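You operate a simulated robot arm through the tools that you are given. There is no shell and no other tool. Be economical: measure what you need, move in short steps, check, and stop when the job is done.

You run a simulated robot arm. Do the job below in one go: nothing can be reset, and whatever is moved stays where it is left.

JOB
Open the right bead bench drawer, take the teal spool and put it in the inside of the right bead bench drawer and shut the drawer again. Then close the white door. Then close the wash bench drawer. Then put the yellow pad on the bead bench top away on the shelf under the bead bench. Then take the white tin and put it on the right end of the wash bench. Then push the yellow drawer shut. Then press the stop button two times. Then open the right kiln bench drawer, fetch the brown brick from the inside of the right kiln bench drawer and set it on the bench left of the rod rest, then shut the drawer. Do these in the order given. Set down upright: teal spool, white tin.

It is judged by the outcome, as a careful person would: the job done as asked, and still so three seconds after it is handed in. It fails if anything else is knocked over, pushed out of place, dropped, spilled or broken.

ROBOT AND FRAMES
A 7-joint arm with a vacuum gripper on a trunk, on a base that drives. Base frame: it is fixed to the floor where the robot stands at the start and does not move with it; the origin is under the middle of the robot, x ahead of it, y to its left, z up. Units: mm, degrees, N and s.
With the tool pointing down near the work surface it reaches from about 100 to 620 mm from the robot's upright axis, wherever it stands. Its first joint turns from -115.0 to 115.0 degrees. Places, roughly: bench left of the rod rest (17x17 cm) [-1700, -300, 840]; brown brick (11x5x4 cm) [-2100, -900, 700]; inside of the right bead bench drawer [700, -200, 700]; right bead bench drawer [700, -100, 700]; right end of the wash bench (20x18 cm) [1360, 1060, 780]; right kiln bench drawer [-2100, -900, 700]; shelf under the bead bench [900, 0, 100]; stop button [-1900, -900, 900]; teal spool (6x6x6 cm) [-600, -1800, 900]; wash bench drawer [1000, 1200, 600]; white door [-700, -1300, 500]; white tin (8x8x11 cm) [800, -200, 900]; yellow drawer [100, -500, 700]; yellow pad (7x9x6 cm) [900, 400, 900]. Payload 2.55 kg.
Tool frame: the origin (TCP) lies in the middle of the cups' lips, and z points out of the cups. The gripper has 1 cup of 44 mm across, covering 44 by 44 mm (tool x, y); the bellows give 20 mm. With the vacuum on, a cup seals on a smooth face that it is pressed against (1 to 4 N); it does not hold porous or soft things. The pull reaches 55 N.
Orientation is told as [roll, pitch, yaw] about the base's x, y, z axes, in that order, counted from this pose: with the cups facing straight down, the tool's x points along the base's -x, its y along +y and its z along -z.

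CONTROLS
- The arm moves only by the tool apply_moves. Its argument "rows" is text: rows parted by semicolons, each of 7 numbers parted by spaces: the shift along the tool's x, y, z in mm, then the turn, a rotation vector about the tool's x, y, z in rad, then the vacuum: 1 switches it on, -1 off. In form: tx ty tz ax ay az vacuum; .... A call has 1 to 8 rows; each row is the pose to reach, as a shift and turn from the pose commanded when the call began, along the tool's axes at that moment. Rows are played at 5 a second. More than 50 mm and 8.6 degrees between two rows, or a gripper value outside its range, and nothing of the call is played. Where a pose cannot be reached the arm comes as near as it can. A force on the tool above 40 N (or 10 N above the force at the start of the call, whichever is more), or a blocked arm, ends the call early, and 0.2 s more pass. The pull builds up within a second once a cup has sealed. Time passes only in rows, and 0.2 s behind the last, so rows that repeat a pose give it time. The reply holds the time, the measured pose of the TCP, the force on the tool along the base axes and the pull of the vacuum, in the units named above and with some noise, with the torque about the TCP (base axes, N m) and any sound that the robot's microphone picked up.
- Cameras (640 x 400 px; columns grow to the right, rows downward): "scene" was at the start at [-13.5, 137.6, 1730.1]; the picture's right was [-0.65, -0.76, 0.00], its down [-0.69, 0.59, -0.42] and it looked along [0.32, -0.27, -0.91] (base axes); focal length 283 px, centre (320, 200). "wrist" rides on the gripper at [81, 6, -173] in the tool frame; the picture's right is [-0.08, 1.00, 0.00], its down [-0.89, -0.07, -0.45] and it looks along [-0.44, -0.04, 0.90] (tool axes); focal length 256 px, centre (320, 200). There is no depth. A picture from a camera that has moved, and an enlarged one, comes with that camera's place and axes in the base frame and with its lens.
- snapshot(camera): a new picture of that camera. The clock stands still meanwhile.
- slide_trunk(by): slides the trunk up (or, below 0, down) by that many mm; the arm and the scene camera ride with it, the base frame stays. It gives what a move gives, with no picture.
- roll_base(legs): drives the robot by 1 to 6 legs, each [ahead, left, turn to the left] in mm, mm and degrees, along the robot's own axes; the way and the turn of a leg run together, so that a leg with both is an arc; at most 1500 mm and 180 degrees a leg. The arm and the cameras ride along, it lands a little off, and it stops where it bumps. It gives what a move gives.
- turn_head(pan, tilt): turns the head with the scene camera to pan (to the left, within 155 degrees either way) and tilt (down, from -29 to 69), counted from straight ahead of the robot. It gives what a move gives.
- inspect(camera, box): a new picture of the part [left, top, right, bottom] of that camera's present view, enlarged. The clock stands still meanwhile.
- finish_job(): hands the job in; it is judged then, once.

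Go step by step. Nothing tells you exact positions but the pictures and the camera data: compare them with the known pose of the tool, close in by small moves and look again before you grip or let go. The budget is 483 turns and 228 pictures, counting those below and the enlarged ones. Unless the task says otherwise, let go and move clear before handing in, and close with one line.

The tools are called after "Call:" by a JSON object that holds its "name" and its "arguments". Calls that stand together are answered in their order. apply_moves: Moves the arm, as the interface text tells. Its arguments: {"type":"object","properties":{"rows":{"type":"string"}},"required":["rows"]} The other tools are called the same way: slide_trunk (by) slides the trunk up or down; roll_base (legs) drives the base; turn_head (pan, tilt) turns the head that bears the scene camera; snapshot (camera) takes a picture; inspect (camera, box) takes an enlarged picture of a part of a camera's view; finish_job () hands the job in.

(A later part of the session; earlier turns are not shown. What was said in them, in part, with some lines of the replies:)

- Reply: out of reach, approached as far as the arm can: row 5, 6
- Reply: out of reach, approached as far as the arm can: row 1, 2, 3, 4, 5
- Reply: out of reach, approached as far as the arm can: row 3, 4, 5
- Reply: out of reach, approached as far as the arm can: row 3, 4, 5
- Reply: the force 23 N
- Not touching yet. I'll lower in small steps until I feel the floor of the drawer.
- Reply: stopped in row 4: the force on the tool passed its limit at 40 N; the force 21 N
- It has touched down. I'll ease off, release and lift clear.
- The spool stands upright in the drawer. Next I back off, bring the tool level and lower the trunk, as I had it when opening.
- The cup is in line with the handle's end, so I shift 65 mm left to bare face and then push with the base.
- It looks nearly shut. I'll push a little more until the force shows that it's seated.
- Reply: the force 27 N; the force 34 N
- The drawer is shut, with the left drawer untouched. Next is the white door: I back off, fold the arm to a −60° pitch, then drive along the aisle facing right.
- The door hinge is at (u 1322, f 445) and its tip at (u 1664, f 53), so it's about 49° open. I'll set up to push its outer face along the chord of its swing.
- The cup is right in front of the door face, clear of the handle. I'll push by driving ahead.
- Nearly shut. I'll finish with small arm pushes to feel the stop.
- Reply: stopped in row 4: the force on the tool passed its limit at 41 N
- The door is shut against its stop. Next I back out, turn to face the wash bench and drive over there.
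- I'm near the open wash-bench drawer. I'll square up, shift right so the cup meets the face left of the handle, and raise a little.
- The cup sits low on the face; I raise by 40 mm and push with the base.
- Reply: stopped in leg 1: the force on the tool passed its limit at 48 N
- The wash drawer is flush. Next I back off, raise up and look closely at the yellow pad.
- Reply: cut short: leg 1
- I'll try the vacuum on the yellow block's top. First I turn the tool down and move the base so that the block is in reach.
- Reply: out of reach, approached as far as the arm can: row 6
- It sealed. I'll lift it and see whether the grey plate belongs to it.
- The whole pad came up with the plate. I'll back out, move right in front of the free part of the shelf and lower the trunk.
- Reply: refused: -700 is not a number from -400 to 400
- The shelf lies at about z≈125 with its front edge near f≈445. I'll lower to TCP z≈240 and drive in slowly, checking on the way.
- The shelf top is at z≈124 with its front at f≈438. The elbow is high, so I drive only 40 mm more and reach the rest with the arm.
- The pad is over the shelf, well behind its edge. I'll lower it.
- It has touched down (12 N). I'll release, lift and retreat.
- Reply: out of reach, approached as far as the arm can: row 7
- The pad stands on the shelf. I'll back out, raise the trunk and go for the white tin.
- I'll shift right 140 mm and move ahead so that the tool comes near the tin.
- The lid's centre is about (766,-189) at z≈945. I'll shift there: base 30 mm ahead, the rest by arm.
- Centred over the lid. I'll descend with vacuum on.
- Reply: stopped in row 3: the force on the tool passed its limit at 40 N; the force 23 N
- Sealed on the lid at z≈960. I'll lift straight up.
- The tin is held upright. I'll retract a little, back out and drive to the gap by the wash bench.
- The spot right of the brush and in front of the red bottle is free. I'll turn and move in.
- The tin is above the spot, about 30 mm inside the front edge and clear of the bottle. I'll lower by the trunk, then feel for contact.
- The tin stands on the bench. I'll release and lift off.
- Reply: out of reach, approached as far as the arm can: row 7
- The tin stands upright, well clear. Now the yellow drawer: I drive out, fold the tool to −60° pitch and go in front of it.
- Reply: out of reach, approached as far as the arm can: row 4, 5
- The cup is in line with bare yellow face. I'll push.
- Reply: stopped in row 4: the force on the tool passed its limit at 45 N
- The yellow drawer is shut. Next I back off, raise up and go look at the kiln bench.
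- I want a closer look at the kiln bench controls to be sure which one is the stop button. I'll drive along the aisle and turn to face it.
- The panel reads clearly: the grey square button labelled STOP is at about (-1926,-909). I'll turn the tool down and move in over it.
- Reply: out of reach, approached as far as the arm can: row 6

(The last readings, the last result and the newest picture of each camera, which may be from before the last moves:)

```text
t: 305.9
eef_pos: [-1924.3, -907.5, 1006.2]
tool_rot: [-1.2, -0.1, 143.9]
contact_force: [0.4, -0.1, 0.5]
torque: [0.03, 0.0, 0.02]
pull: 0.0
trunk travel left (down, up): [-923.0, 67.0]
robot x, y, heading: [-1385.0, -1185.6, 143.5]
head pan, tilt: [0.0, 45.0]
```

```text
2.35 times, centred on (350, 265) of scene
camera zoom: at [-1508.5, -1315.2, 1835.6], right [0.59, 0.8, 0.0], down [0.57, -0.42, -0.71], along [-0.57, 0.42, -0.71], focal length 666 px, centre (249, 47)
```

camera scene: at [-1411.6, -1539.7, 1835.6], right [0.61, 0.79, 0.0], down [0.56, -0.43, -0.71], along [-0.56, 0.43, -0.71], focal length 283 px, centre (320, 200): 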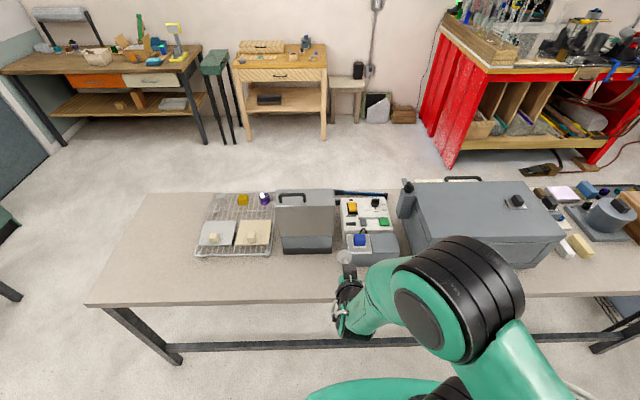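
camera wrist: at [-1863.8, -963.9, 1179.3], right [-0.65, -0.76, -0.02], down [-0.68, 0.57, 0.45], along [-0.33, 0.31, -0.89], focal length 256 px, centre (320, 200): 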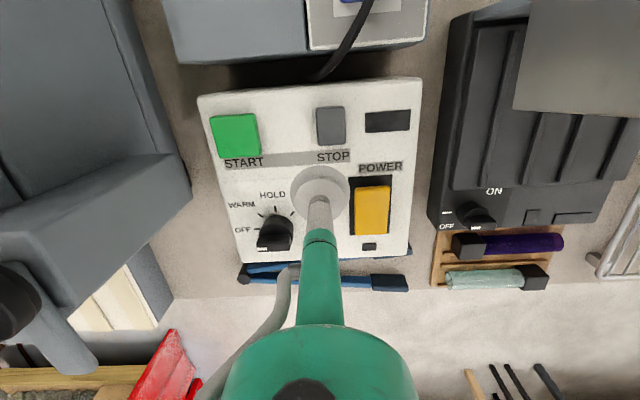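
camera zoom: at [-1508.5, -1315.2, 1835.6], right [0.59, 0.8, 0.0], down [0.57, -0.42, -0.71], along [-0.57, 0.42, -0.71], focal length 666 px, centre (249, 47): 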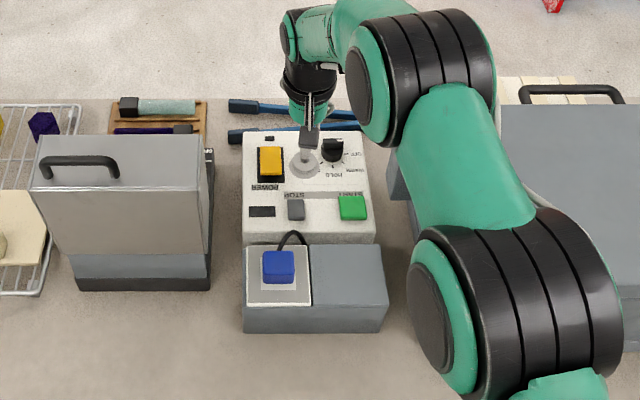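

Triangulating again, STOP is nearer: about (-1900,-938) at z≈942. I'll shift back 38 mm and check.

Call:
{"name": "apply_moves", "arguments": {"rows": "20 6 0 0 0 0 -1;38 11 0 0 0 0 -1;38 11 20 0 0 0 -1;38 11 20 0 0 0 -1"}}

Call:
{"name": "inspect", "arguments": {"camera": "wrist", "box": [220, 80, 420, 240]}}

Call:
{"name": "inspect", "arguments": {"camera": "scene", "box": [300, 210, 400, 290]}}

```text
t: 306.9
eef_pos: [-1901.0, -939.6, 985.4]
tool_rot: [-1.2, -0.2, 144.0]
contact_force: [-0.4, -0.5, -0.2]
torque: [0.02, 0.01, 0.04]
pull: 0.1
trunk travel left (down, up): [-923.0, 67.0]
robot x, y, heading: [-1387.5, -1181.4, 143.6]
head pan, tilt: [0.0, 45.0]
```

```text
2.50 times, centred on (320, 160) of wrist
camera zoom: at [-1840.0, -996.5, 1158.5], right [-0.65, -0.76, -0.02], down [-0.68, 0.57, 0.45], along [-0.33, 0.31, -0.89], focal length 640 px, centre (320, 300)
```

zoom: 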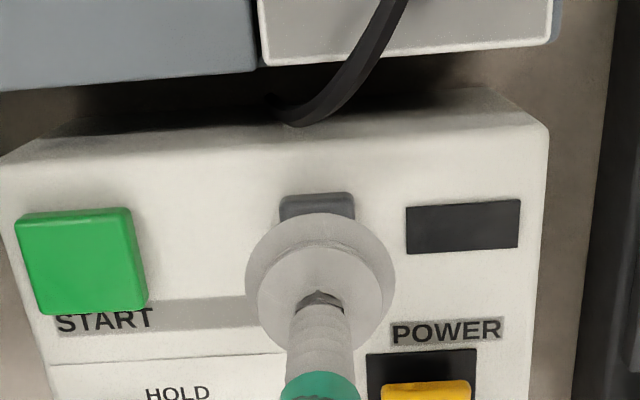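

```text
5.00 times, centred on (350, 250) of scene
camera zoom: at [-1508.4, -1315.3, 1835.6], right [0.59, 0.8, 0.0], down [0.57, -0.42, -0.71], along [-0.57, 0.42, -0.71], focal length 1414 px, centre (170, -50)
```

zoom: 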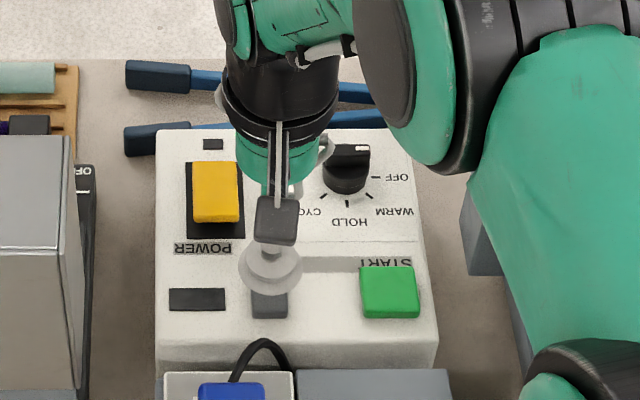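

The cup is close to right over STOP (≈(-1904,-932), z≈922). I'll lower carefully to find contact.

Call:
{"name": "apply_moves", "arguments": {"rows": "-6 -1 20 0 0 0 -1;-6 -1 40 0 0 0 -1;-6 -1 48 0 0 0 -1;-6 -1 52 0 0 0 -1;-6 -1 52 0 0 0 -1"}}

Call:
{"name": "inspect", "arguments": {"camera": "wrist", "box": [220, 80, 420, 240]}}

```text
t: 308.1
eef_pos: [-1905.7, -933.8, 933.8]
tool_rot: [-1.2, -0.2, 144.0]
contact_force: [-1.2, 0.7, 2.3]
torque: [0.0, -0.02, -0.02]
pull: 0.2
trunk travel left (down, up): [-923.0, 67.0]
robot x, y, heading: [-1387.3, -1185.5, 143.7]
head pan, tilt: [0.0, 45.0]
heard: click
```

```text
2.50 times, centred on (320, 160) of wrist
camera zoom: at [-1844.8, -990.5, 1106.3], right [-0.65, -0.76, -0.02], down [-0.68, 0.57, 0.45], along [-0.33, 0.31, -0.89], focal length 640 px, centre (320, 300)
```

zoom: 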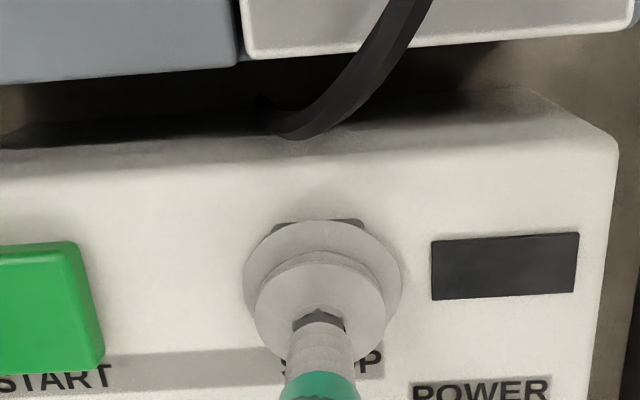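

I heard a click, so that is press one. I'll lift off and wait before the second press.

Call:
{"name": "apply_moves", "arguments": {"rows": "0 0 -12 0 0 0 -1;0 0 -25 0 0 0 -1;0 0 -25 0 0 0 -1;0 0 -25 0 0 0 -1"}}

Call:
{"name": "apply_moves", "arguments": {"rows": "0 0 12 0 0 0 -1;0 0 21 0 0 0 -1;0 0 25 0 0 0 -1;0 0 25 0 0 0 -1"}}

```text
t: 309.1
eef_pos: [-1905.1, -935.0, 960.1]
tool_rot: [-1.2, -0.1, 144.0]
contact_force: [0.0, -0.4, 0.1]
torque: [0.02, -0.01, 0.02]
pull: 0.2
trunk travel left (down, up): [-923.0, 67.0]
robot x, y, heading: [-1383.7, -1185.7, 143.5]
head pan, tilt: [0.0, 45.0]
```

```text
t: 310.1
eef_pos: [-1905.1, -934.8, 933.4]
tool_rot: [-1.2, -0.1, 143.9]
contact_force: [-1.1, 1.8, 2.5]
torque: [-0.06, -0.03, 0.03]
pull: 0.1
trunk travel left (down, up): [-923.0, 67.0]
robot x, y, heading: [-1385.6, -1186.1, 143.4]
head pan, tilt: [0.0, 45.0]
heard: click
```

The second click was heard. I'll lift straight up and clear.

Call:
{"name": "apply_moves", "arguments": {"rows": "0 0 -20 0 0 0 -1;0 0 -60 0 0 0 -1;0 0 -100 0 0 0 -1;0 0 -140 0 0 0 -1;0 0 -180 0 0 0 -1"}}

Call:
{"name": "snapshot", "arguments": {"camera": "wrist"}}

```text
t: 311.2
eef_pos: [-1905.7, -938.2, 1115.1]
tool_rot: [-1.1, -0.2, 144.0]
contact_force: [-0.3, -1.1, -0.5]
torque: [0.04, 0.0, -0.04]
pull: 0.0
trunk travel left (down, up): [-923.0, 67.0]
robot x, y, heading: [-1389.5, -1184.7, 143.8]
head pan, tilt: [0.0, 45.0]
```

```text
126 pictures are left
camera wrist: at [-1846.5, -994.5, 1288.0], right [-0.65, -0.76, -0.02], down [-0.68, 0.57, 0.45], along [-0.33, 0.31, -0.89], focal length 256 px, centre (320, 200)
```

wrist: 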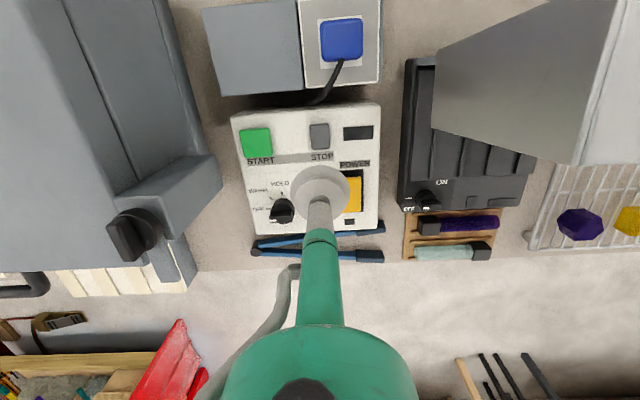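

Both presses are done. I back out, tuck the arm and look along the aisle to plan the way round the kiln bench.

Call:
{"name": "apply_moves", "arguments": {"rows": "40 0 0 0 0 0 -1;80 0 -10 0 0 0 -1;120 0 -20 0 0 0 -1;160 0 -30 0 0 0 -1"}}

Call:
{"name": "roll_base", "arguments": {"legs": [[-200, 0, 0]]}}

Call:
{"name": "turn_head", "arguments": {"pan": 75, "tilt": 30}}

Call:
{"name": "snapshot", "arguments": {"camera": "scene"}}

```text
t: 312.2
eef_pos: [-1775.0, -1032.9, 1144.2]
tool_rot: [-1.2, -0.3, 144.0]
contact_force: [0.3, 0.2, 0.1]
torque: [0.01, -0.01, -0.01]
pull: 0.0
trunk travel left (down, up): [-923.0, 67.0]
robot x, y, heading: [-1385.9, -1184.7, 143.3]
head pan, tilt: [0.0, 45.0]
```

```text
t: 313.9
eef_pos: [-1614.5, -1150.1, 1143.8]
tool_rot: [-1.2, -0.2, 143.9]
contact_force: [0.0, -0.8, -0.3]
torque: [-0.02, 0.01, 0.0]
pull: 0.0
trunk travel left (down, up): [-923.0, 67.0]
robot x, y, heading: [-1224.9, -1303.9, 143.2]
head pan, tilt: [0.0, 45.0]
```

```text
t: 315.3
eef_pos: [-1613.2, -1152.3, 1143.8]
tool_rot: [-1.1, -0.1, 143.8]
contact_force: [-0.4, -0.1, 0.4]
torque: [0.08, 0.0, -0.02]
pull: 0.0
trunk travel left (down, up): [-923.0, 67.0]
robot x, y, heading: [-1226.4, -1305.8, 143.4]
head pan, tilt: [75.0, 30.0]
```

```text
125 pictures are left
camera scene: at [-1352.3, -1539.8, 1858.2], right [-0.62, 0.78, 0.0], down [0.39, 0.31, -0.87], along [-0.68, -0.54, -0.5], focal length 283 px, centre (320, 200)
```

scene: 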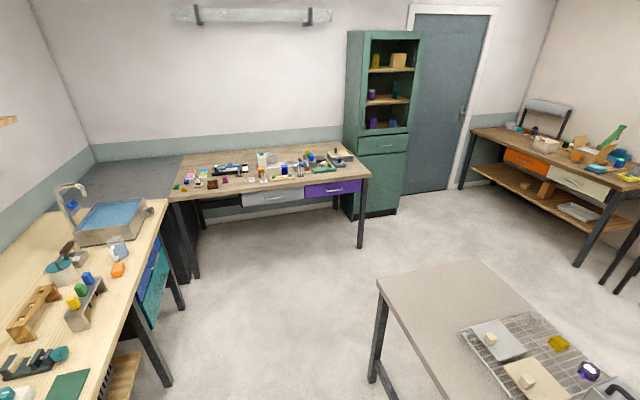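

The island's right end is at u≈2925 and the next bench starts at u≈4150. I'll drive round through that gap.

Call:
{"name": "roll_base", "arguments": {"legs": [[0, 1000, 0], [0, 620, 0]]}}

Call:
{"name": "roll_base", "arguments": {"legs": [[800, 0, 0], [750, 0, 0]]}}

Call:
{"name": "turn_head", "arguments": {"pan": -90, "tilt": 35}}

Call:
{"name": "snapshot", "arguments": {"camera": "scene"}}

```text
t: 323.5
eef_pos: [-2575.4, -2413.2, 1144.8]
tool_rot: [-1.3, -0.1, 142.8]
contact_force: [-1.2, -0.1, -0.3]
torque: [0.02, 0.04, -0.01]
pull: 0.2
trunk travel left (down, up): [-923.0, 67.0]
robot x, y, heading: [-2189.1, -2572.6, 142.5]
head pan, tilt: [75.0, 30.0]
```

```text
t: 331.3
eef_pos: [-3787.3, -1478.9, 1145.0]
tool_rot: [-1.3, -0.2, 142.1]
contact_force: [1.0, 0.1, 0.8]
torque: [0.01, -0.03, 0.0]
pull: 0.1
trunk travel left (down, up): [-923.0, 67.0]
robot x, y, heading: [-3401.2, -1648.2, 141.7]
head pan, tilt: [75.0, 30.0]
```

```text
t: 333.9
eef_pos: [-3787.1, -1479.0, 1144.5]
tool_rot: [-1.1, -0.1, 142.2]
contact_force: [0.6, -0.9, 0.4]
torque: [0.0, -0.03, -0.02]
pull: 0.1
trunk travel left (down, up): [-923.0, 67.0]
robot x, y, heading: [-3403.1, -1643.8, 141.8]
head pan, tilt: [-90.0, 35.0]
```

```text
124 pictures are left
camera scene: at [-3409.4, -1751.9, 1850.4], right [0.79, -0.62, 0.0], down [-0.35, -0.45, -0.82], along [0.51, 0.64, -0.57], focal length 283 px, centre (320, 200)
```

scene: 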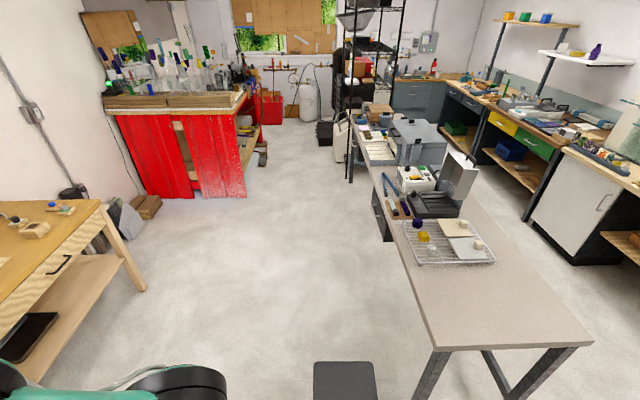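

The route along the far side is clear. I'll drive to u≈2050 and turn to face the kiln bench drawers.

Call:
{"name": "roll_base", "arguments": {"legs": [[0, -1280, 1.5], [0, 0, 180]]}}

Call:
{"name": "turn_head", "arguments": {"pan": 0, "tilt": 45}}

Call:
{"name": "snapshot", "arguments": {"camera": "scene"}}

```text
t: 347.9
eef_pos: [-2229.0, -726.3, 1143.7]
tool_rot: [-1.2, -0.1, -29.7]
contact_force: [0.6, 0.5, -0.2]
torque: [-0.02, 0.03, 0.0]
pull: 0.0
trunk travel left (down, up): [-923.0, 67.0]
robot x, y, heading: [-2636.9, -616.5, -30.1]
head pan, tilt: [-90.0, 35.0]
```

```text
t: 349.5
eef_pos: [-2230.0, -726.8, 1143.4]
tool_rot: [-1.2, -0.1, -29.7]
contact_force: [0.0, -0.5, -0.5]
torque: [-0.06, -0.01, 0.01]
pull: 0.0
trunk travel left (down, up): [-923.0, 67.0]
robot x, y, heading: [-2630.6, -618.4, -30.1]
head pan, tilt: [0.0, 45.0]
```

```text
123 pictures are left
camera scene: at [-2526.2, -474.3, 1835.6], right [-0.5, -0.86, 0.0], down [-0.61, 0.35, -0.71], along [0.61, -0.35, -0.71], focal length 283 px, centre (320, 200)
```

scene: 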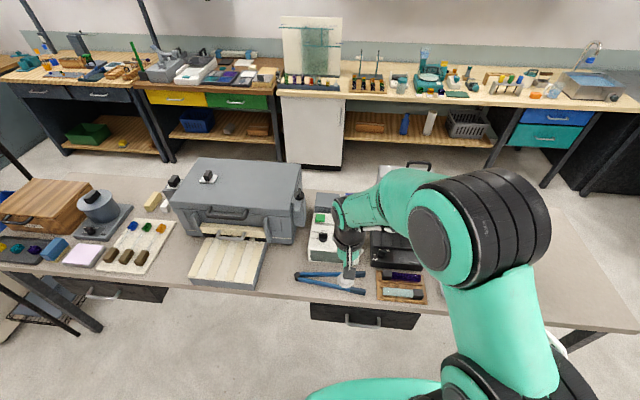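

I see two drawers on this side, and the right one's handle is at about (f −1299, u 2001). I'll square up, back off and bring the tool level.

Call:
{"name": "roll_base", "arguments": {"legs": [[0, 0, -6.6], [-280, 50, 0]]}}

Call:
{"name": "apply_moves", "arguments": {"rows": "-25 0 0 0 -0.131 0 -1;-50 0 0 0 -0.262 0 -1;-75 0 0 0 -0.393 0 -1;-100 0 0 0 -0.524 0 -1;-125 0 0 0 -0.655 0 -1;-150 0 0 0 -0.786 0 -1;-175 0 0 0 -0.917 0 -1;-200 0 0 0 -1.048 0 -1"}}

Call:
{"name": "apply_moves", "arguments": {"rows": "-14 0 24 0 -0.131 0 -1;-28 0 48 0 -0.262 0 -1;-42 0 72 0 -0.393 0 -1;-56 0 96 0 -0.523 0 -1;-56 0 96 0 -0.523 0 -1"}}

Call:
{"name": "slide_trunk", "arguments": {"by": -400}}

Call:
{"name": "snapshot", "arguments": {"camera": "wrist"}}

Call:
{"name": "snapshot", "arguments": {"camera": "scene"}}

```text
t: 352.0
eef_pos: [-2436.6, -564.7, 1143.6]
tool_rot: [-1.2, 0.0, -36.1]
contact_force: [0.0, 0.8, 0.4]
torque: [0.0, 0.01, -0.01]
pull: 0.0
trunk travel left (down, up): [-923.0, 67.0]
robot x, y, heading: [-2822.0, -412.8, -36.6]
head pan, tilt: [0.0, 45.0]
```

```text
t: 353.8
eef_pos: [-2274.3, -682.7, 1144.4]
tool_rot: [-2.3, -60.3, -34.0]
contact_force: [0.0, -0.8, -0.4]
torque: [-0.02, 0.03, 0.01]
pull: 0.0
trunk travel left (down, up): [-923.0, 67.0]
robot x, y, heading: [-2831.9, -410.9, -36.4]
head pan, tilt: [0.0, 45.0]
```

```text
t: 355.0
eef_pos: [-2182.3, -750.5, 1146.6]
tool_rot: [-94.6, -88.8, 58.5]
contact_force: [0.2, 0.1, 0.7]
torque: [0.02, -0.02, -0.01]
pull: 0.2
out of reach, approached as far as the arm can: row 4, 5
trunk travel left (down, up): [-923.0, 67.0]
robot x, y, heading: [-2828.5, -409.9, -36.5]
head pan, tilt: [0.0, 45.0]
```

```text
t: 358.9
eef_pos: [-2179.0, -751.0, 746.5]
tool_rot: [-90.4, -88.8, 54.2]
contact_force: [0.1, 0.4, -0.9]
torque: [0.02, 0.0, -0.04]
pull: 0.2
trunk travel left (down, up): [-523.0, 467.0]
robot x, y, heading: [-2826.8, -410.9, -36.5]
head pan, tilt: [0.0, 45.0]
```

```text
122 pictures are left
camera wrist: at [-2316.5, -645.9, 665.5], right [0.59, 0.81, 0.06], down [-0.39, 0.22, 0.89], along [0.71, -0.55, 0.44], focal length 256 px, centre (320, 200)
```

wrist: 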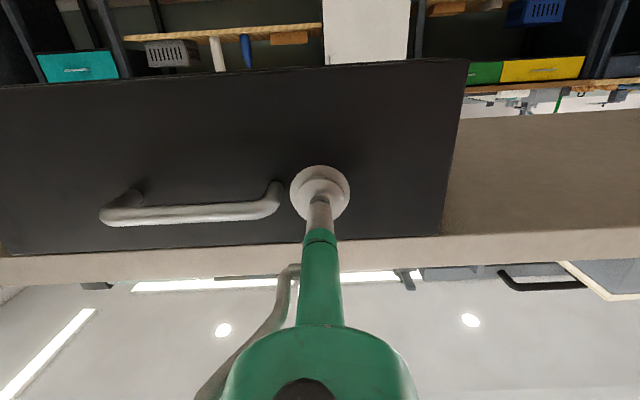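

```text
121 pictures are left
camera scene: at [-2703.3, -281.5, 1435.6], right [-0.59, -0.8, 0.0], down [-0.57, 0.42, -0.71], along [0.57, -0.42, -0.71], focal length 283 px, centre (320, 200)
```

scene: 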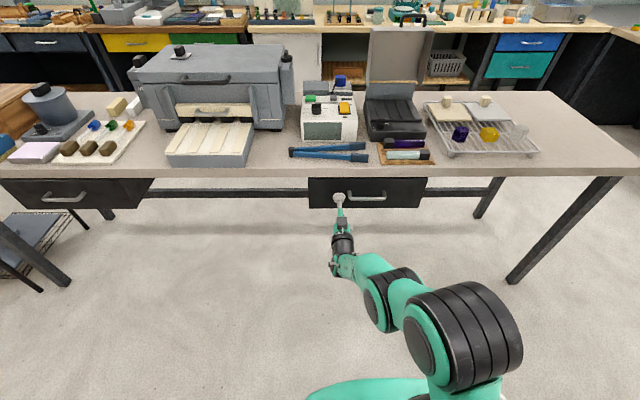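

The cup is just left of the handle end. I'll shift 42 mm further left, then advance with vacuum on.

Call:
{"name": "apply_moves", "arguments": {"rows": "0 21 0 0 0 0 -1;0 42 0 0 0 0 -1;0 42 10 0 0 0 1;0 42 18 0 0 0 1;0 42 26 0 0 0 1;0 42 32 0 0 0 1;0 42 32 0 0 0 1"}}

Call:
{"name": "snapshot", "arguments": {"camera": "wrist"}}

```text
t: 360.5
eef_pos: [-2132.3, -733.1, 747.7]
tool_rot: [-96.3, -88.8, 60.2]
contact_force: [-26.4, 17.7, 8.7]
torque: [0.59, -0.28, -0.11]
pull: 55.0
trunk travel left (down, up): [-523.0, 467.0]
robot x, y, heading: [-2829.1, -411.5, -36.4]
head pan, tilt: [0.0, 45.0]
```

```text
120 pictures are left
camera wrist: at [-2269.8, -628.1, 666.1], right [0.59, 0.81, 0.06], down [-0.39, 0.22, 0.89], along [0.71, -0.55, 0.45], focal length 256 px, centre (320, 200)
```

wrist: 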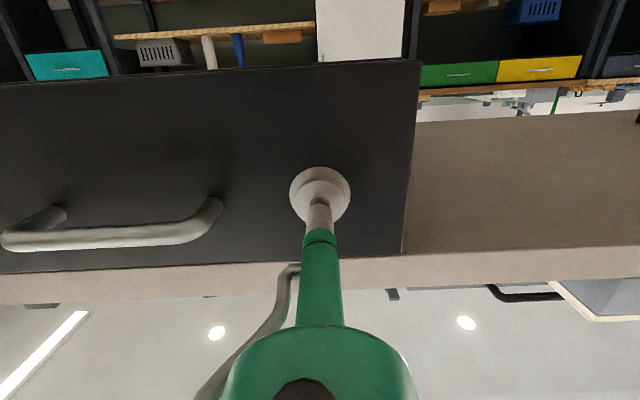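

Sealed. I pull the drawer open by backing the base.

Call:
{"name": "roll_base", "arguments": {"legs": [[-210, 0, 0]]}}

Call:
{"name": "snapshot", "arguments": {"camera": "scene"}}

```text
t: 362.1
eef_pos: [-2299.1, -611.9, 745.8]
tool_rot: [-98.5, -88.8, 62.5]
contact_force: [-4.5, -6.3, 7.8]
torque: [-0.32, 0.38, 0.03]
pull: 54.8
trunk travel left (down, up): [-523.0, 467.0]
robot x, y, heading: [-2994.6, -284.6, -36.6]
head pan, tilt: [0.0, 45.0]
```

```text
119 pictures are left
camera scene: at [-2873.6, -157.1, 1435.8], right [-0.59, -0.8, 0.0], down [-0.57, 0.42, -0.71], along [0.57, -0.42, -0.71], focal length 283 px, centre (320, 200)
```

scene: 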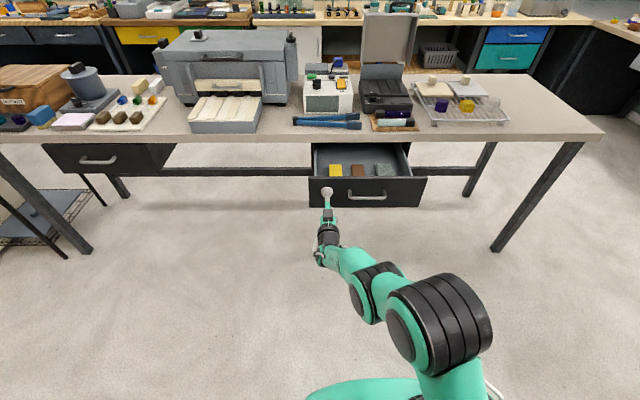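

The drawer is open and shows yellow, brown and green bricks. I'll release, back off and turn the tool down.

Call:
{"name": "apply_moves", "arguments": {"rows": "0 0 0 0 0 0 -1;0 0 0 0 0 0 -1;0 0 0 0 0 0 -1;0 0 0 0 0 0 -1"}}

Call:
{"name": "roll_base", "arguments": {"legs": [[-60, 0, 0]]}}

Call:
{"name": "slide_trunk", "arguments": {"by": 400}}

Call:
{"name": "apply_moves", "arguments": {"rows": "0 0 -25 0 0.131 0 -1;0 0 -50 0 0.262 0 -1;0 0 -75 0 0.393 0 -1;0 0 -100 0 0.524 0 -1;0 0 -125 0 0.655 0 -1;0 0 -150 0 0.786 0 -1;0 0 -175 0 0.917 0 -1;0 0 -200 0 1.048 0 -1"}}

Call:
{"name": "apply_moves", "arguments": {"rows": "0 0 0 0 0.13 0 -1;0 0 0 0 0.26 0 -1;0 0 0 0 0.39 0 -1;0 0 0 0 0.515 0 -1;0 0 0 0 0.515 0 -1"}}

Call:
{"name": "snapshot", "arguments": {"camera": "scene"}}

```text
t: 363.1
eef_pos: [-2298.9, -610.9, 745.3]
tool_rot: [-94.0, -88.7, 57.9]
contact_force: [0.0, 0.3, -0.3]
torque: [0.01, -0.01, 0.02]
pull: 0.1
trunk travel left (down, up): [-523.0, 467.0]
robot x, y, heading: [-2991.5, -284.5, -36.4]
head pan, tilt: [0.0, 45.0]
```

```text
t: 364.1
eef_pos: [-2346.5, -575.1, 747.5]
tool_rot: [-97.5, -88.8, 61.2]
contact_force: [0.2, 0.4, 0.7]
torque: [-0.05, 0.01, -0.01]
pull: 0.0
trunk travel left (down, up): [-523.0, 467.0]
robot x, y, heading: [-3041.9, -249.9, -36.5]
head pan, tilt: [0.0, 45.0]
```

```text
t: 367.9
eef_pos: [-2345.7, -576.7, 1146.0]
tool_rot: [-95.1, -88.8, 59.2]
contact_force: [-0.2, -0.2, 0.5]
torque: [0.0, 0.01, 0.0]
pull: 0.0
trunk travel left (down, up): [-923.0, 67.0]
robot x, y, heading: [-3043.7, -249.9, -36.3]
head pan, tilt: [0.0, 45.0]
```

```text
t: 369.7
eef_pos: [-2505.2, -458.8, 1143.9]
tool_rot: [-1.5, -30.0, -35.4]
contact_force: [0.9, 0.3, 0.0]
torque: [-0.01, -0.03, 0.01]
pull: 0.0
trunk travel left (down, up): [-923.0, 67.0]
robot x, y, heading: [-3043.4, -249.7, -36.3]
head pan, tilt: [0.0, 45.0]
```

```text
t: 370.9
eef_pos: [-2507.6, -460.0, 1146.2]
tool_rot: [-1.2, -0.5, -36.1]
contact_force: [-0.2, 0.2, 0.4]
torque: [-0.04, 0.0, -0.04]
pull: 0.0
trunk travel left (down, up): [-923.0, 67.0]
robot x, y, heading: [-3040.9, -248.8, -36.3]
head pan, tilt: [0.0, 45.0]
```

```text
118 pictures are left
camera scene: at [-2920.5, -121.3, 1835.6], right [-0.59, -0.8, 0.0], down [-0.57, 0.42, -0.71], along [0.57, -0.42, -0.71], focal length 283 px, centre (320, 200)
```

scene: 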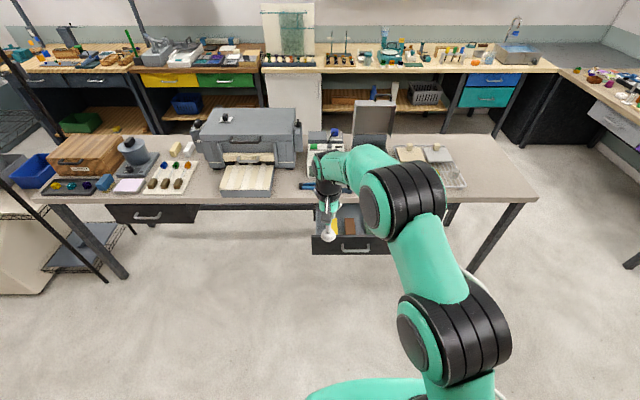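

Call:
{"name": "roll_base", "arguments": {"legs": [[400, -115, -0.3]]}}

Call:
{"name": "snapshot", "arguments": {"camera": "wrist"}}

```text
t: 373.5
eef_pos: [-2254.2, -795.3, 1146.5]
tool_rot: [-1.2, -0.6, -36.4]
contact_force: [-0.1, 0.5, -0.7]
torque: [0.03, 0.05, 0.04]
pull: 0.1
trunk travel left (down, up): [-923.0, 67.0]
robot x, y, heading: [-2787.7, -588.7, -36.8]
head pan, tilt: [0.0, 45.0]
```

```text
117 pictures are left
camera wrist: at [-2313.5, -738.7, 1317.9], right [0.66, 0.75, -0.02], down [0.68, -0.58, 0.46], along [0.33, -0.31, -0.89], focal length 256 px, centre (320, 200)
```

wrist: 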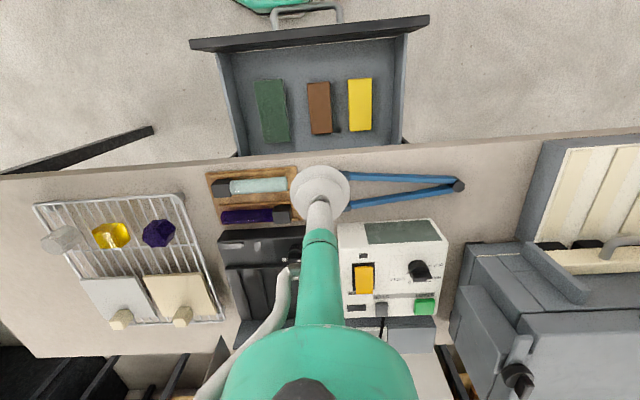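

The brown brick is at about (-2263,-799), long side pointing away from me. I'll lower above it and check the alignment.

Call:
{"name": "apply_moves", "arguments": {"rows": "6 -9 0 0 0 0 -1;6 -9 20 0 0 0 -1"}}

Call:
{"name": "slide_trunk", "arguments": {"by": -300}}

Call:
{"name": "snapshot", "arguments": {"camera": "wrist"}}

```text
t: 374.1
eef_pos: [-2262.7, -800.0, 1124.8]
tool_rot: [-1.2, -0.6, -36.5]
contact_force: [-0.3, 0.5, -1.2]
torque: [0.03, -0.03, 0.03]
pull: 0.2
trunk travel left (down, up): [-923.0, 67.0]
robot x, y, heading: [-2787.0, -589.0, -36.8]
head pan, tilt: [0.0, 45.0]
```

```text
t: 377.1
eef_pos: [-2264.1, -798.5, 825.5]
tool_rot: [-1.2, -0.6, -36.4]
contact_force: [-0.3, -0.4, 0.9]
torque: [-0.02, -0.01, 0.01]
pull: 0.1
trunk travel left (down, up): [-623.0, 367.0]
robot x, y, heading: [-2783.8, -584.3, -36.8]
head pan, tilt: [0.0, 45.0]
```

```text
116 pictures are left
camera wrist: at [-2323.3, -742.9, 998.1], right [0.66, 0.75, -0.02], down [0.68, -0.58, 0.46], along [0.33, -0.31, -0.89], focal length 256 px, centre (320, 200)
```

wrist: 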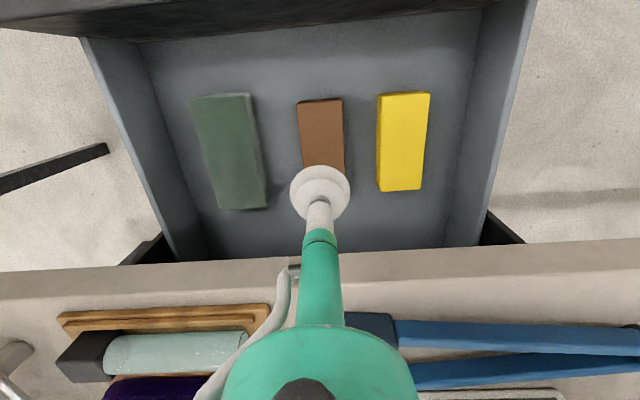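

Well aligned. I'll descend with vacuum on.

Call:
{"name": "apply_moves", "arguments": {"rows": "5 3 30 0 0 0 1;9 3 60 0 0 0 1;9 3 76 0 0 0 1;9 3 84 0 0 0 1;9 3 90 0 0 0 1;9 3 90 0 0 0 1"}}

```text
t: 378.5
eef_pos: [-2270.3, -795.4, 734.7]
tool_rot: [-1.2, -0.6, -36.4]
contact_force: [-0.5, 0.2, 0.5]
torque: [-0.01, 0.0, -0.02]
pull: 0.1
trunk travel left (down, up): [-623.0, 367.0]
robot x, y, heading: [-2786.5, -581.6, -36.8]
head pan, tilt: [0.0, 45.0]
```

Call:
{"name": "apply_moves", "arguments": {"rows": "0 0 5 0 0 0 1;0 0 10 0 0 0 1;0 0 15 0 0 0 1;0 0 15 0 0 0 1;0 0 15 0 0 0 1"}}

Call:
{"name": "inspect", "arguments": {"camera": "wrist", "box": [220, 80, 420, 240]}}

```text
t: 379.7
eef_pos: [-2269.8, -793.5, 720.0]
tool_rot: [-1.2, -0.5, -36.5]
contact_force: [0.0, -0.3, -0.6]
torque: [0.02, 0.02, -0.03]
pull: 54.3
trunk travel left (down, up): [-623.0, 367.0]
robot x, y, heading: [-2788.3, -580.3, -36.6]
head pan, tilt: [0.0, 45.0]
```

```text
2.50 times, centred on (320, 160) of wrist
camera zoom: at [-2329.7, -737.3, 892.5], right [0.66, 0.75, -0.02], down [0.68, -0.58, 0.46], along [0.33, -0.31, -0.89], focal length 640 px, centre (320, 300)
```

zoom: 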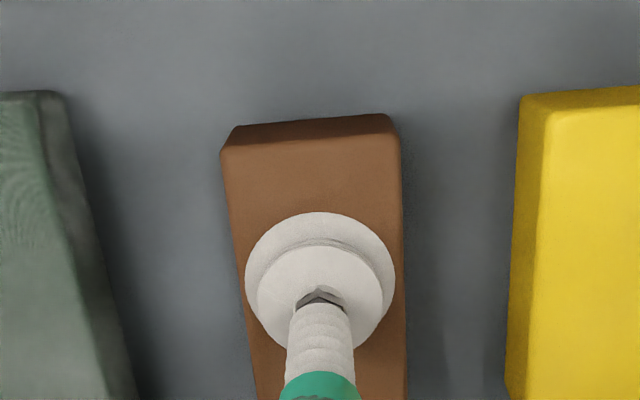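

Sealed on the brown brick. I'll lift it straight out.

Call:
{"name": "apply_moves", "arguments": {"rows": "0 0 -10 0 0 0 1;0 0 -40 0 0 0 1;0 0 -80 0 0 0 1;0 0 -120 0 0 0 1;0 0 -160 0 0 0 1"}}

Call:
{"name": "slide_trunk", "arguments": {"by": 260}}

Call:
{"name": "roll_base", "arguments": {"legs": [[-300, 0, 0]]}}

Call:
{"name": "turn_head", "arguments": {"pan": 30, "tilt": 45}}

Call:
{"name": "snapshot", "arguments": {"camera": "scene"}}

```text
t: 380.9
eef_pos: [-2263.8, -792.7, 881.5]
tool_rot: [-1.0, -1.2, -36.5]
contact_force: [4.0, -1.1, 5.2]
torque: [0.15, 0.33, -0.01]
pull: 54.4
out of reach, approached as far as the arm can: row 5
trunk travel left (down, up): [-623.0, 367.0]
robot x, y, heading: [-2788.6, -587.0, -36.9]
head pan, tilt: [0.0, 45.0]
```

```text
t: 383.5
eef_pos: [-2272.0, -791.4, 1136.9]
tool_rot: [-1.3, -0.6, -36.5]
contact_force: [0.3, -0.1, -2.2]
torque: [-0.01, 0.02, 0.0]
pull: 55.2
trunk travel left (down, up): [-883.0, 107.0]
robot x, y, heading: [-2788.9, -582.3, -36.7]
head pan, tilt: [0.0, 45.0]
```

```text
t: 385.6
eef_pos: [-2505.9, -618.1, 1137.5]
tool_rot: [-1.1, -0.6, -36.6]
contact_force: [0.1, -0.6, -2.3]
torque: [-0.02, 0.01, 0.01]
pull: 54.6
trunk travel left (down, up): [-883.0, 107.0]
robot x, y, heading: [-3020.5, -405.2, -37.0]
head pan, tilt: [0.0, 45.0]
```

```text
t: 386.5
eef_pos: [-2505.5, -617.8, 1136.7]
tool_rot: [-1.2, -0.6, -36.7]
contact_force: [0.1, 0.1, -2.5]
torque: [0.04, 0.02, 0.02]
pull: 54.8
trunk travel left (down, up): [-883.0, 107.0]
robot x, y, heading: [-3020.6, -406.2, -37.1]
head pan, tilt: [30.0, 45.0]
```

```text
114 pictures are left
camera scene: at [-2881.3, -242.1, 1795.6], right [-0.12, -0.99, 0.0], down [-0.7, 0.09, -0.71], along [0.7, -0.09, -0.71], focal length 283 px, centre (320, 200)
```

scene: 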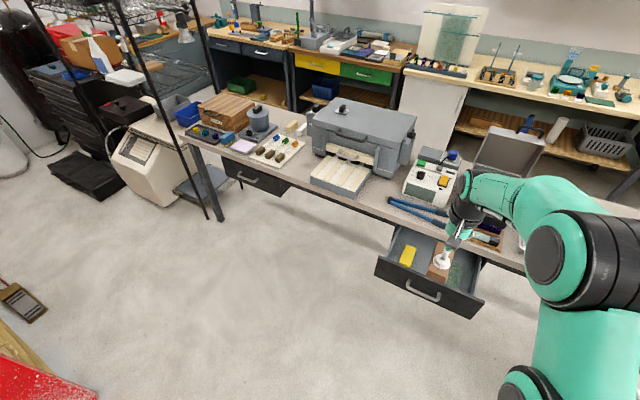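

Call:
{"name": "roll_base", "arguments": {"legs": [[0, 740, 0.4], [250, 0, 0]]}}

Call:
{"name": "turn_head", "arguments": {"pan": 5, "tilt": 52}}

Call:
{"name": "snapshot", "arguments": {"camera": "scene"}}

```text
t: 391.9
eef_pos: [-1865.7, -176.4, 1137.2]
tool_rot: [-1.3, -0.6, -36.1]
contact_force: [1.0, -0.4, -2.7]
torque: [0.03, 0.01, 0.03]
pull: 54.2
trunk travel left (down, up): [-883.0, 107.0]
robot x, y, heading: [-2386.1, 26.1, -36.4]
head pan, tilt: [30.0, 45.0]
```

```text
t: 392.8
eef_pos: [-1866.0, -176.4, 1136.9]
tool_rot: [-1.3, -0.6, -36.1]
contact_force: [0.8, 1.0, -1.4]
torque: [-0.01, 0.01, 0.04]
pull: 54.5
trunk travel left (down, up): [-883.0, 107.0]
robot x, y, heading: [-2385.1, 28.9, -36.2]
head pan, tilt: [5.0, 52.0]
```

```text
113 pictures are left
camera scene: at [-2263.3, 164.9, 1786.0], right [-0.52, -0.85, 0.0], down [-0.67, 0.41, -0.62], along [0.53, -0.32, -0.79], focal length 283 px, centre (320, 200)
```

scene: 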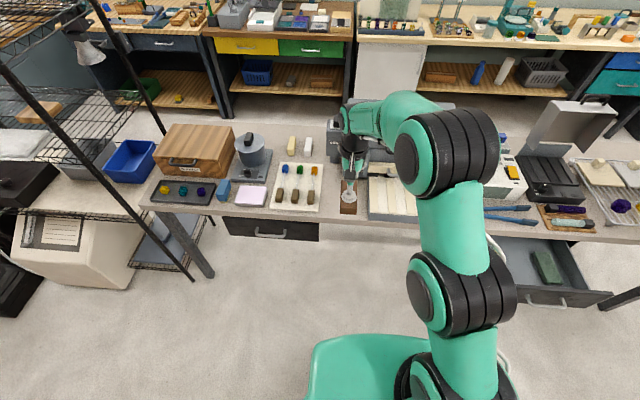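

Call:
{"name": "inspect", "arguments": {"camera": "scene", "box": [240, 130, 440, 250]}}

Call:
{"name": "snapshot", "arguments": {"camera": "wrist"}}

```text
3.20 times, centred on (340, 190) of scene
camera zoom: at [-2263.3, 164.9, 1786.0], right [-0.52, -0.85, 0.0], down [-0.67, 0.41, -0.62], along [0.53, -0.32, -0.79], focal length 905 px, centre (256, 232)
```

zoom: 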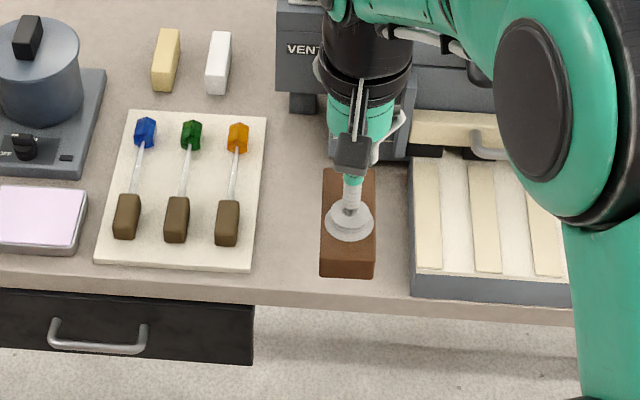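

```text
111 pictures are left
camera wrist: at [-1926.9, -120.7, 1309.3], right [0.65, 0.76, -0.02], down [0.68, -0.57, 0.46], along [0.33, -0.31, -0.89], focal length 256 px, centre (320, 200)
```

wrist: 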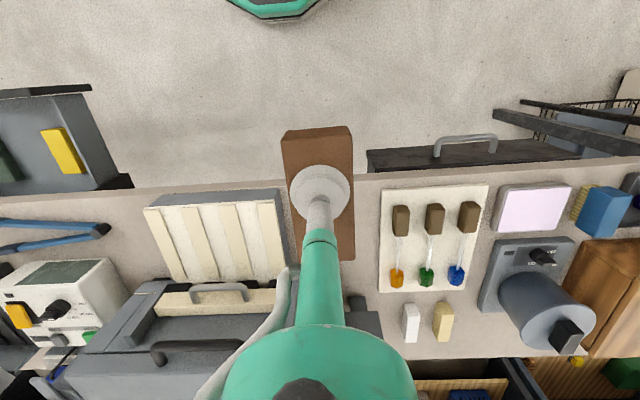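

The grooved tray is the rod rest. The free bench left of it, centred near (-1709,-300), is straight ahead, so I drive 200 mm forward.

Call:
{"name": "roll_base", "arguments": {"legs": [[200, 0, -0.3]]}}

Call:
{"name": "slide_trunk", "arguments": {"by": -180}}

Call:
{"name": "snapshot", "arguments": {"camera": "wrist"}}

Call:
{"name": "inspect", "arguments": {"camera": "scene", "box": [240, 150, 440, 310]}}

```text
t: 394.4
eef_pos: [-1705.9, -302.2, 1137.8]
tool_rot: [-1.1, -0.6, -36.5]
contact_force: [-0.1, 0.4, -1.5]
torque: [0.01, 0.04, -0.01]
pull: 54.8
trunk travel left (down, up): [-883.0, 107.0]
robot x, y, heading: [-2226.0, -94.1, -36.6]
head pan, tilt: [5.0, 52.0]
```

```text
t: 396.4
eef_pos: [-1705.9, -301.7, 958.1]
tool_rot: [-1.2, -0.6, -36.5]
contact_force: [-0.4, -0.5, -1.8]
torque: [0.03, 0.02, 0.01]
pull: 55.1
trunk travel left (down, up): [-703.0, 287.0]
robot x, y, heading: [-2219.6, -96.6, -36.7]
head pan, tilt: [5.0, 52.0]
```

```text
110 pictures are left
camera wrist: at [-1765.6, -244.7, 1129.3], right [0.66, 0.75, -0.02], down [0.68, -0.58, 0.46], along [0.33, -0.31, -0.89], focal length 256 px, centre (320, 200)
```

wrist: 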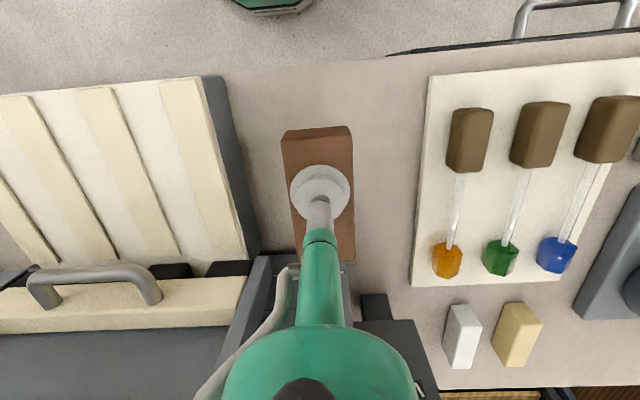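

```text
2.50 times, centred on (340, 230) of scene
camera zoom: at [-2100.0, 43.3, 1606.1], right [-0.53, -0.85, 0.0], down [-0.67, 0.42, -0.62], along [0.52, -0.32, -0.79], focal length 707 px, centre (270, 125)
```

zoom: 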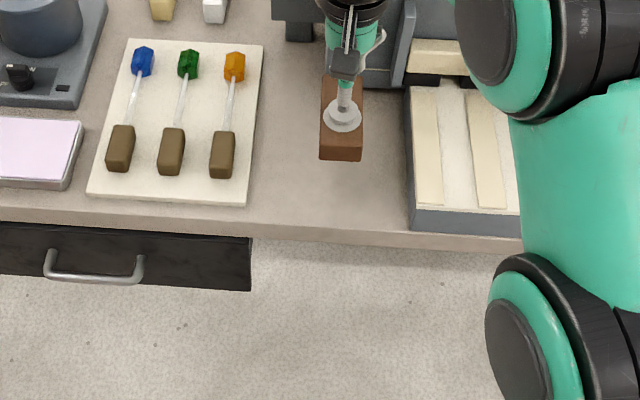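

The drop point is centred in the gap. I'll lower and feel for the bench.

Call:
{"name": "apply_moves", "arguments": {"rows": "0 0 15 0 0 0 1;0 0 30 0 0 0 1;0 0 45 0 0 0 1;0 0 55 0 0 0 1;0 0 60 0 0 0 1;0 0 60 0 0 0 1"}}

```text
t: 397.8
eef_pos: [-1705.8, -303.0, 897.1]
tool_rot: [-1.2, -0.6, -36.4]
contact_force: [-0.8, 0.2, -2.2]
torque: [0.02, 0.05, 0.0]
pull: 54.7
trunk travel left (down, up): [-703.0, 287.0]
robot x, y, heading: [-2224.2, -93.7, -36.8]
head pan, tilt: [5.0, 52.0]
```

Call:
{"name": "apply_moves", "arguments": {"rows": "0 0 4 0 0 0 1;0 0 8 0 0 0 1;0 0 12 0 0 0 1;0 0 12 0 0 0 1"}}

```text
t: 398.8
eef_pos: [-1706.6, -302.1, 884.8]
tool_rot: [-1.1, -0.7, -36.5]
contact_force: [-0.4, 0.5, -2.1]
torque: [0.03, 0.04, -0.01]
pull: 54.8
trunk travel left (down, up): [-703.0, 287.0]
robot x, y, heading: [-2219.2, -92.6, -36.9]
head pan, tilt: [5.0, 52.0]
```

Call:
{"name": "apply_moves", "arguments": {"rows": "0 0 3 0 0 0 1;0 0 6 0 0 0 1;0 0 8 0 0 0 1;0 0 8 0 0 0 1"}}

```text
t: 399.8
eef_pos: [-1707.9, -303.5, 881.0]
tool_rot: [-1.1, -1.0, -36.5]
contact_force: [-3.7, -2.7, 21.0]
torque: [0.63, 0.07, 0.06]
pull: 54.6
trunk travel left (down, up): [-703.0, 287.0]
robot x, y, heading: [-2227.6, -92.9, -36.4]
head pan, tilt: [5.0, 52.0]
```

Contact with the bench. I'll ease off, release and lift.

Call:
{"name": "apply_moves", "arguments": {"rows": "0 0 -3 0 0 0 -1;0 0 -3 0 0 0 -1;0 0 -3 0 0 0 -1;0 0 -12 0 0 0 -1;0 0 -40 0 0 0 -1;0 0 -80 0 0 0 -1;0 0 -115 0 0 0 -1"}}

Call:
{"name": "snapshot", "arguments": {"camera": "wrist"}}

```text
t: 401.4
eef_pos: [-1717.9, -297.3, 973.7]
tool_rot: [-1.1, -1.0, -36.5]
contact_force: [0.3, 0.4, -0.2]
torque: [-0.02, -0.01, 0.01]
pull: 0.0
out of reach, approached as far as the arm can: row 7
trunk travel left (down, up): [-703.0, 287.0]
robot x, y, heading: [-2223.3, -94.6, -36.4]
head pan, tilt: [5.0, 52.0]
```

```text
108 pictures are left
camera wrist: at [-1779.3, -240.3, 1144.7], right [0.66, 0.75, -0.02], down [0.67, -0.58, 0.46], along [0.34, -0.32, -0.89], focal length 256 px, centre (320, 200)
```

wrist: 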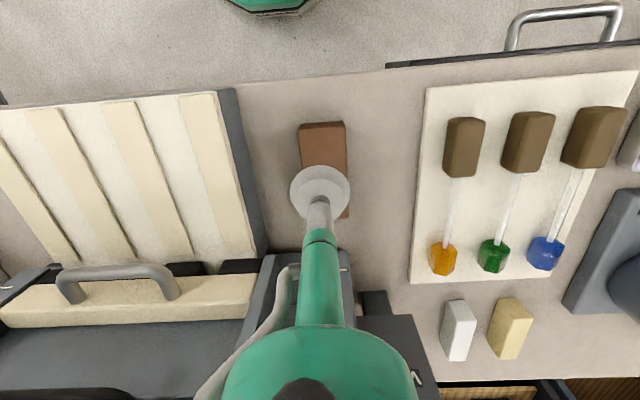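

The brick lies flat left of the rod rest. Now the drawer: I raise, back off, pitch the tool to −60° and move right.

Call:
{"name": "slide_trunk", "arguments": {"by": 220}}

Call:
{"name": "roll_base", "arguments": {"legs": [[-310, 0, 0]]}}

Call:
{"name": "apply_moves", "arguments": {"rows": "8 0 5 0 -0.131 0 -1;16 0 10 0 -0.262 0 -1;24 0 15 0 -0.393 0 -1;32 0 20 0 -0.524 0 -1;40 0 25 0 -0.655 0 -1;48 0 30 0 -0.786 0 -1;56 0 35 0 -0.917 0 -1;60 0 40 0 -1.048 0 -1"}}

Call:
{"name": "roll_base", "arguments": {"legs": [[0, -610, 0]]}}

Call:
{"name": "slide_trunk", "arguments": {"by": -400}}

Call:
{"name": "snapshot", "arguments": {"camera": "wrist"}}

```text
t: 403.7
eef_pos: [-1717.5, -296.9, 1192.7]
tool_rot: [-1.1, -1.1, -36.5]
contact_force: [-0.4, -0.5, 0.2]
torque: [0.0, 0.01, 0.01]
pull: 0.1
trunk travel left (down, up): [-923.0, 67.0]
robot x, y, heading: [-2222.1, -93.0, -36.7]
head pan, tilt: [5.0, 52.0]
```

```text
t: 405.8
eef_pos: [-1961.2, -114.5, 1193.4]
tool_rot: [-1.1, -1.1, -36.4]
contact_force: [0.3, 0.4, 0.5]
torque: [-0.01, 0.02, -0.02]
pull: 0.0
trunk travel left (down, up): [-923.0, 67.0]
robot x, y, heading: [-2465.2, 86.5, -36.8]
head pan, tilt: [5.0, 52.0]
```

```text
t: 407.6
eef_pos: [-2007.2, -79.5, 1153.6]
tool_rot: [-1.9, -61.3, -34.7]
contact_force: [-0.8, 0.4, -0.6]
torque: [0.02, 0.0, -0.02]
pull: 0.0
out of reach, approached as far as the arm can: row 4, 5
trunk travel left (down, up): [-923.0, 67.0]
robot x, y, heading: [-2466.1, 84.0, -36.7]
head pan, tilt: [5.0, 52.0]
```

```text
t: 411.0
eef_pos: [-2378.3, -575.3, 1152.2]
tool_rot: [-2.3, -61.1, -34.7]
contact_force: [-0.4, -0.1, 0.6]
torque: [-0.02, -0.02, 0.02]
pull: 0.1
trunk travel left (down, up): [-923.0, 67.0]
robot x, y, heading: [-2835.3, -402.9, -37.1]
head pan, tilt: [5.0, 52.0]
```

```text
t: 414.9
eef_pos: [-2377.0, -574.9, 753.0]
tool_rot: [-2.1, -61.1, -34.5]
contact_force: [-0.7, -1.6, -0.2]
torque: [0.0, -0.02, 0.01]
pull: 0.0
trunk travel left (down, up): [-523.0, 467.0]
robot x, y, heading: [-2834.0, -405.9, -36.6]
head pan, tilt: [5.0, 52.0]
```

```text
107 pictures are left
camera wrist: at [-2526.0, -456.4, 765.6], right [0.62, 0.78, 0.05], down [0.0, -0.07, 1.0], along [0.78, -0.62, -0.04], focal length 256 px, centre (320, 200)
```

wrist: 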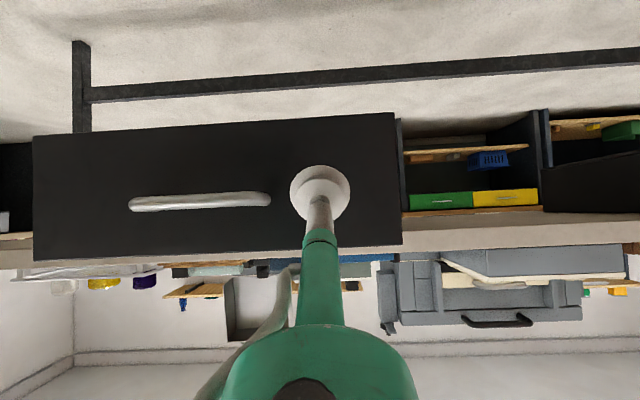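

The cup is in line with bare face left of the handle. I'll push the drawer shut.

Call:
{"name": "roll_base", "arguments": {"legs": [[260, 0, 0]]}}

Call:
{"name": "roll_base", "arguments": {"legs": [[45, 0, 0]]}}

Call:
{"name": "snapshot", "arguments": {"camera": "wrist"}}

```text
t: 416.7
eef_pos: [-2169.3, -724.4, 752.3]
tool_rot: [-2.3, -61.2, -34.3]
contact_force: [0.0, 0.5, 0.0]
torque: [-0.01, 0.01, -0.01]
pull: 0.0
trunk travel left (down, up): [-523.0, 467.0]
robot x, y, heading: [-2628.8, -559.9, -36.4]
head pan, tilt: [5.0, 52.0]
```

```text
t: 417.8
eef_pos: [-2139.2, -751.3, 744.5]
tool_rot: [-3.4, -59.9, -32.9]
contact_force: [-4.1, 2.5, 2.2]
torque: [-0.09, -0.12, 0.02]
pull: 0.1
trunk travel left (down, up): [-523.0, 467.0]
robot x, y, heading: [-2591.2, -590.2, -36.4]
head pan, tilt: [5.0, 52.0]
stopped in leg 1: the force on the tool passed its limit at 48 N (the readings are from after the stop); the commanded pose is now the measured one
```

```text
106 pictures are left
camera wrist: at [-2289.1, -634.5, 761.5], right [0.62, 0.79, 0.04], down [0.03, -0.07, 1.0], along [0.79, -0.61, -0.06], focal length 256 px, centre (320, 200)
```

wrist: 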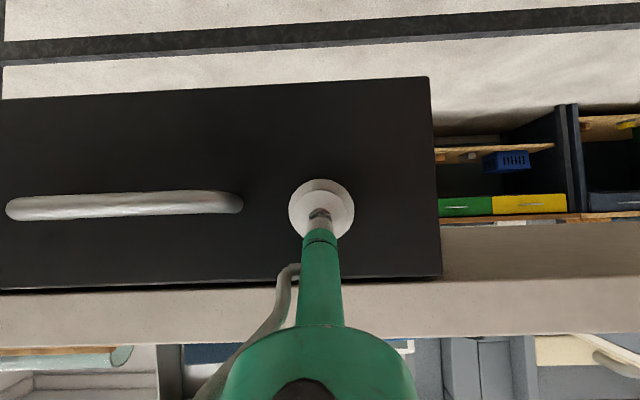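

The drawer hit its stop at f≈−1266, where it started shut. I'll back off and check the result.

Call:
{"name": "roll_base", "arguments": {"legs": [[-250, 0, 0]]}}

Call:
{"name": "slide_trunk", "arguments": {"by": 300}}

Call:
{"name": "turn_head", "arguments": {"pan": 20, "tilt": 42}}

Call:
{"name": "snapshot", "arguments": {"camera": "scene"}}

Call:
{"name": "inspect", "arguments": {"camera": "scene", "box": [80, 0, 400, 140]}}

```text
t: 419.6
eef_pos: [-2339.2, -604.9, 746.0]
tool_rot: [-3.3, -60.0, -33.4]
contact_force: [-0.5, 0.0, 0.9]
torque: [0.0, 0.02, 0.0]
pull: 0.1
trunk travel left (down, up): [-523.0, 467.0]
robot x, y, heading: [-2793.1, -440.8, -36.8]
head pan, tilt: [5.0, 52.0]
```

```text
t: 422.6
eef_pos: [-2339.8, -605.9, 1044.4]
tool_rot: [-3.4, -59.8, -33.3]
contact_force: [0.3, 0.1, -0.6]
torque: [-0.02, 0.02, -0.02]
pull: 0.1
trunk travel left (down, up): [-823.0, 167.0]
robot x, y, heading: [-2788.5, -437.6, -36.9]
head pan, tilt: [5.0, 52.0]
```

```text
t: 423.4
eef_pos: [-2339.5, -605.4, 1044.3]
tool_rot: [-3.3, -59.9, -33.3]
contact_force: [0.2, 0.8, 0.1]
torque: [0.0, -0.03, 0.0]
pull: 0.2
trunk travel left (down, up): [-823.0, 167.0]
robot x, y, heading: [-2789.7, -436.4, -36.7]
head pan, tilt: [20.0, 42.0]
```

```text
105 pictures are left
camera scene: at [-2651.3, -285.4, 1739.9], right [-0.29, -0.96, 0.0], down [-0.64, 0.19, -0.74], along [0.71, -0.22, -0.67], focal length 283 px, centre (320, 200)
```

scene: 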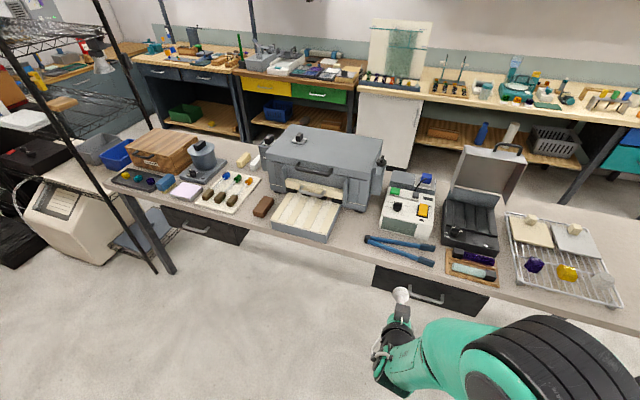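

```text
2.00 times, centred on (240, 70) of scene
camera zoom: at [-2651.3, -285.4, 1739.9], right [-0.29, -0.96, 0.0], down [-0.64, 0.19, -0.74], along [0.71, -0.22, -0.67], focal length 566 px, centre (480, 460)
```

zoom: 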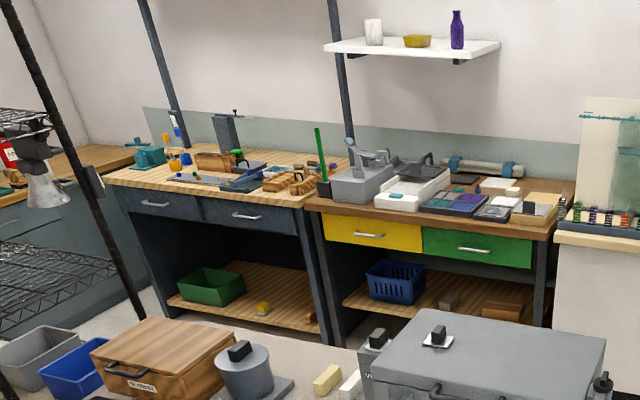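

Everything checks out: the drawers and the white door are shut, the pad is on the shelf, the brick is left of the rod rest, and the arm is clear.

Call:
{"name": "finish_job", "arguments": {}}

```text
The job is handed in.
```

All eight tasks were done in the order given, and the job is handed in. The spool and the tin were set down upright, and nothing looks displaced in the last pictures.
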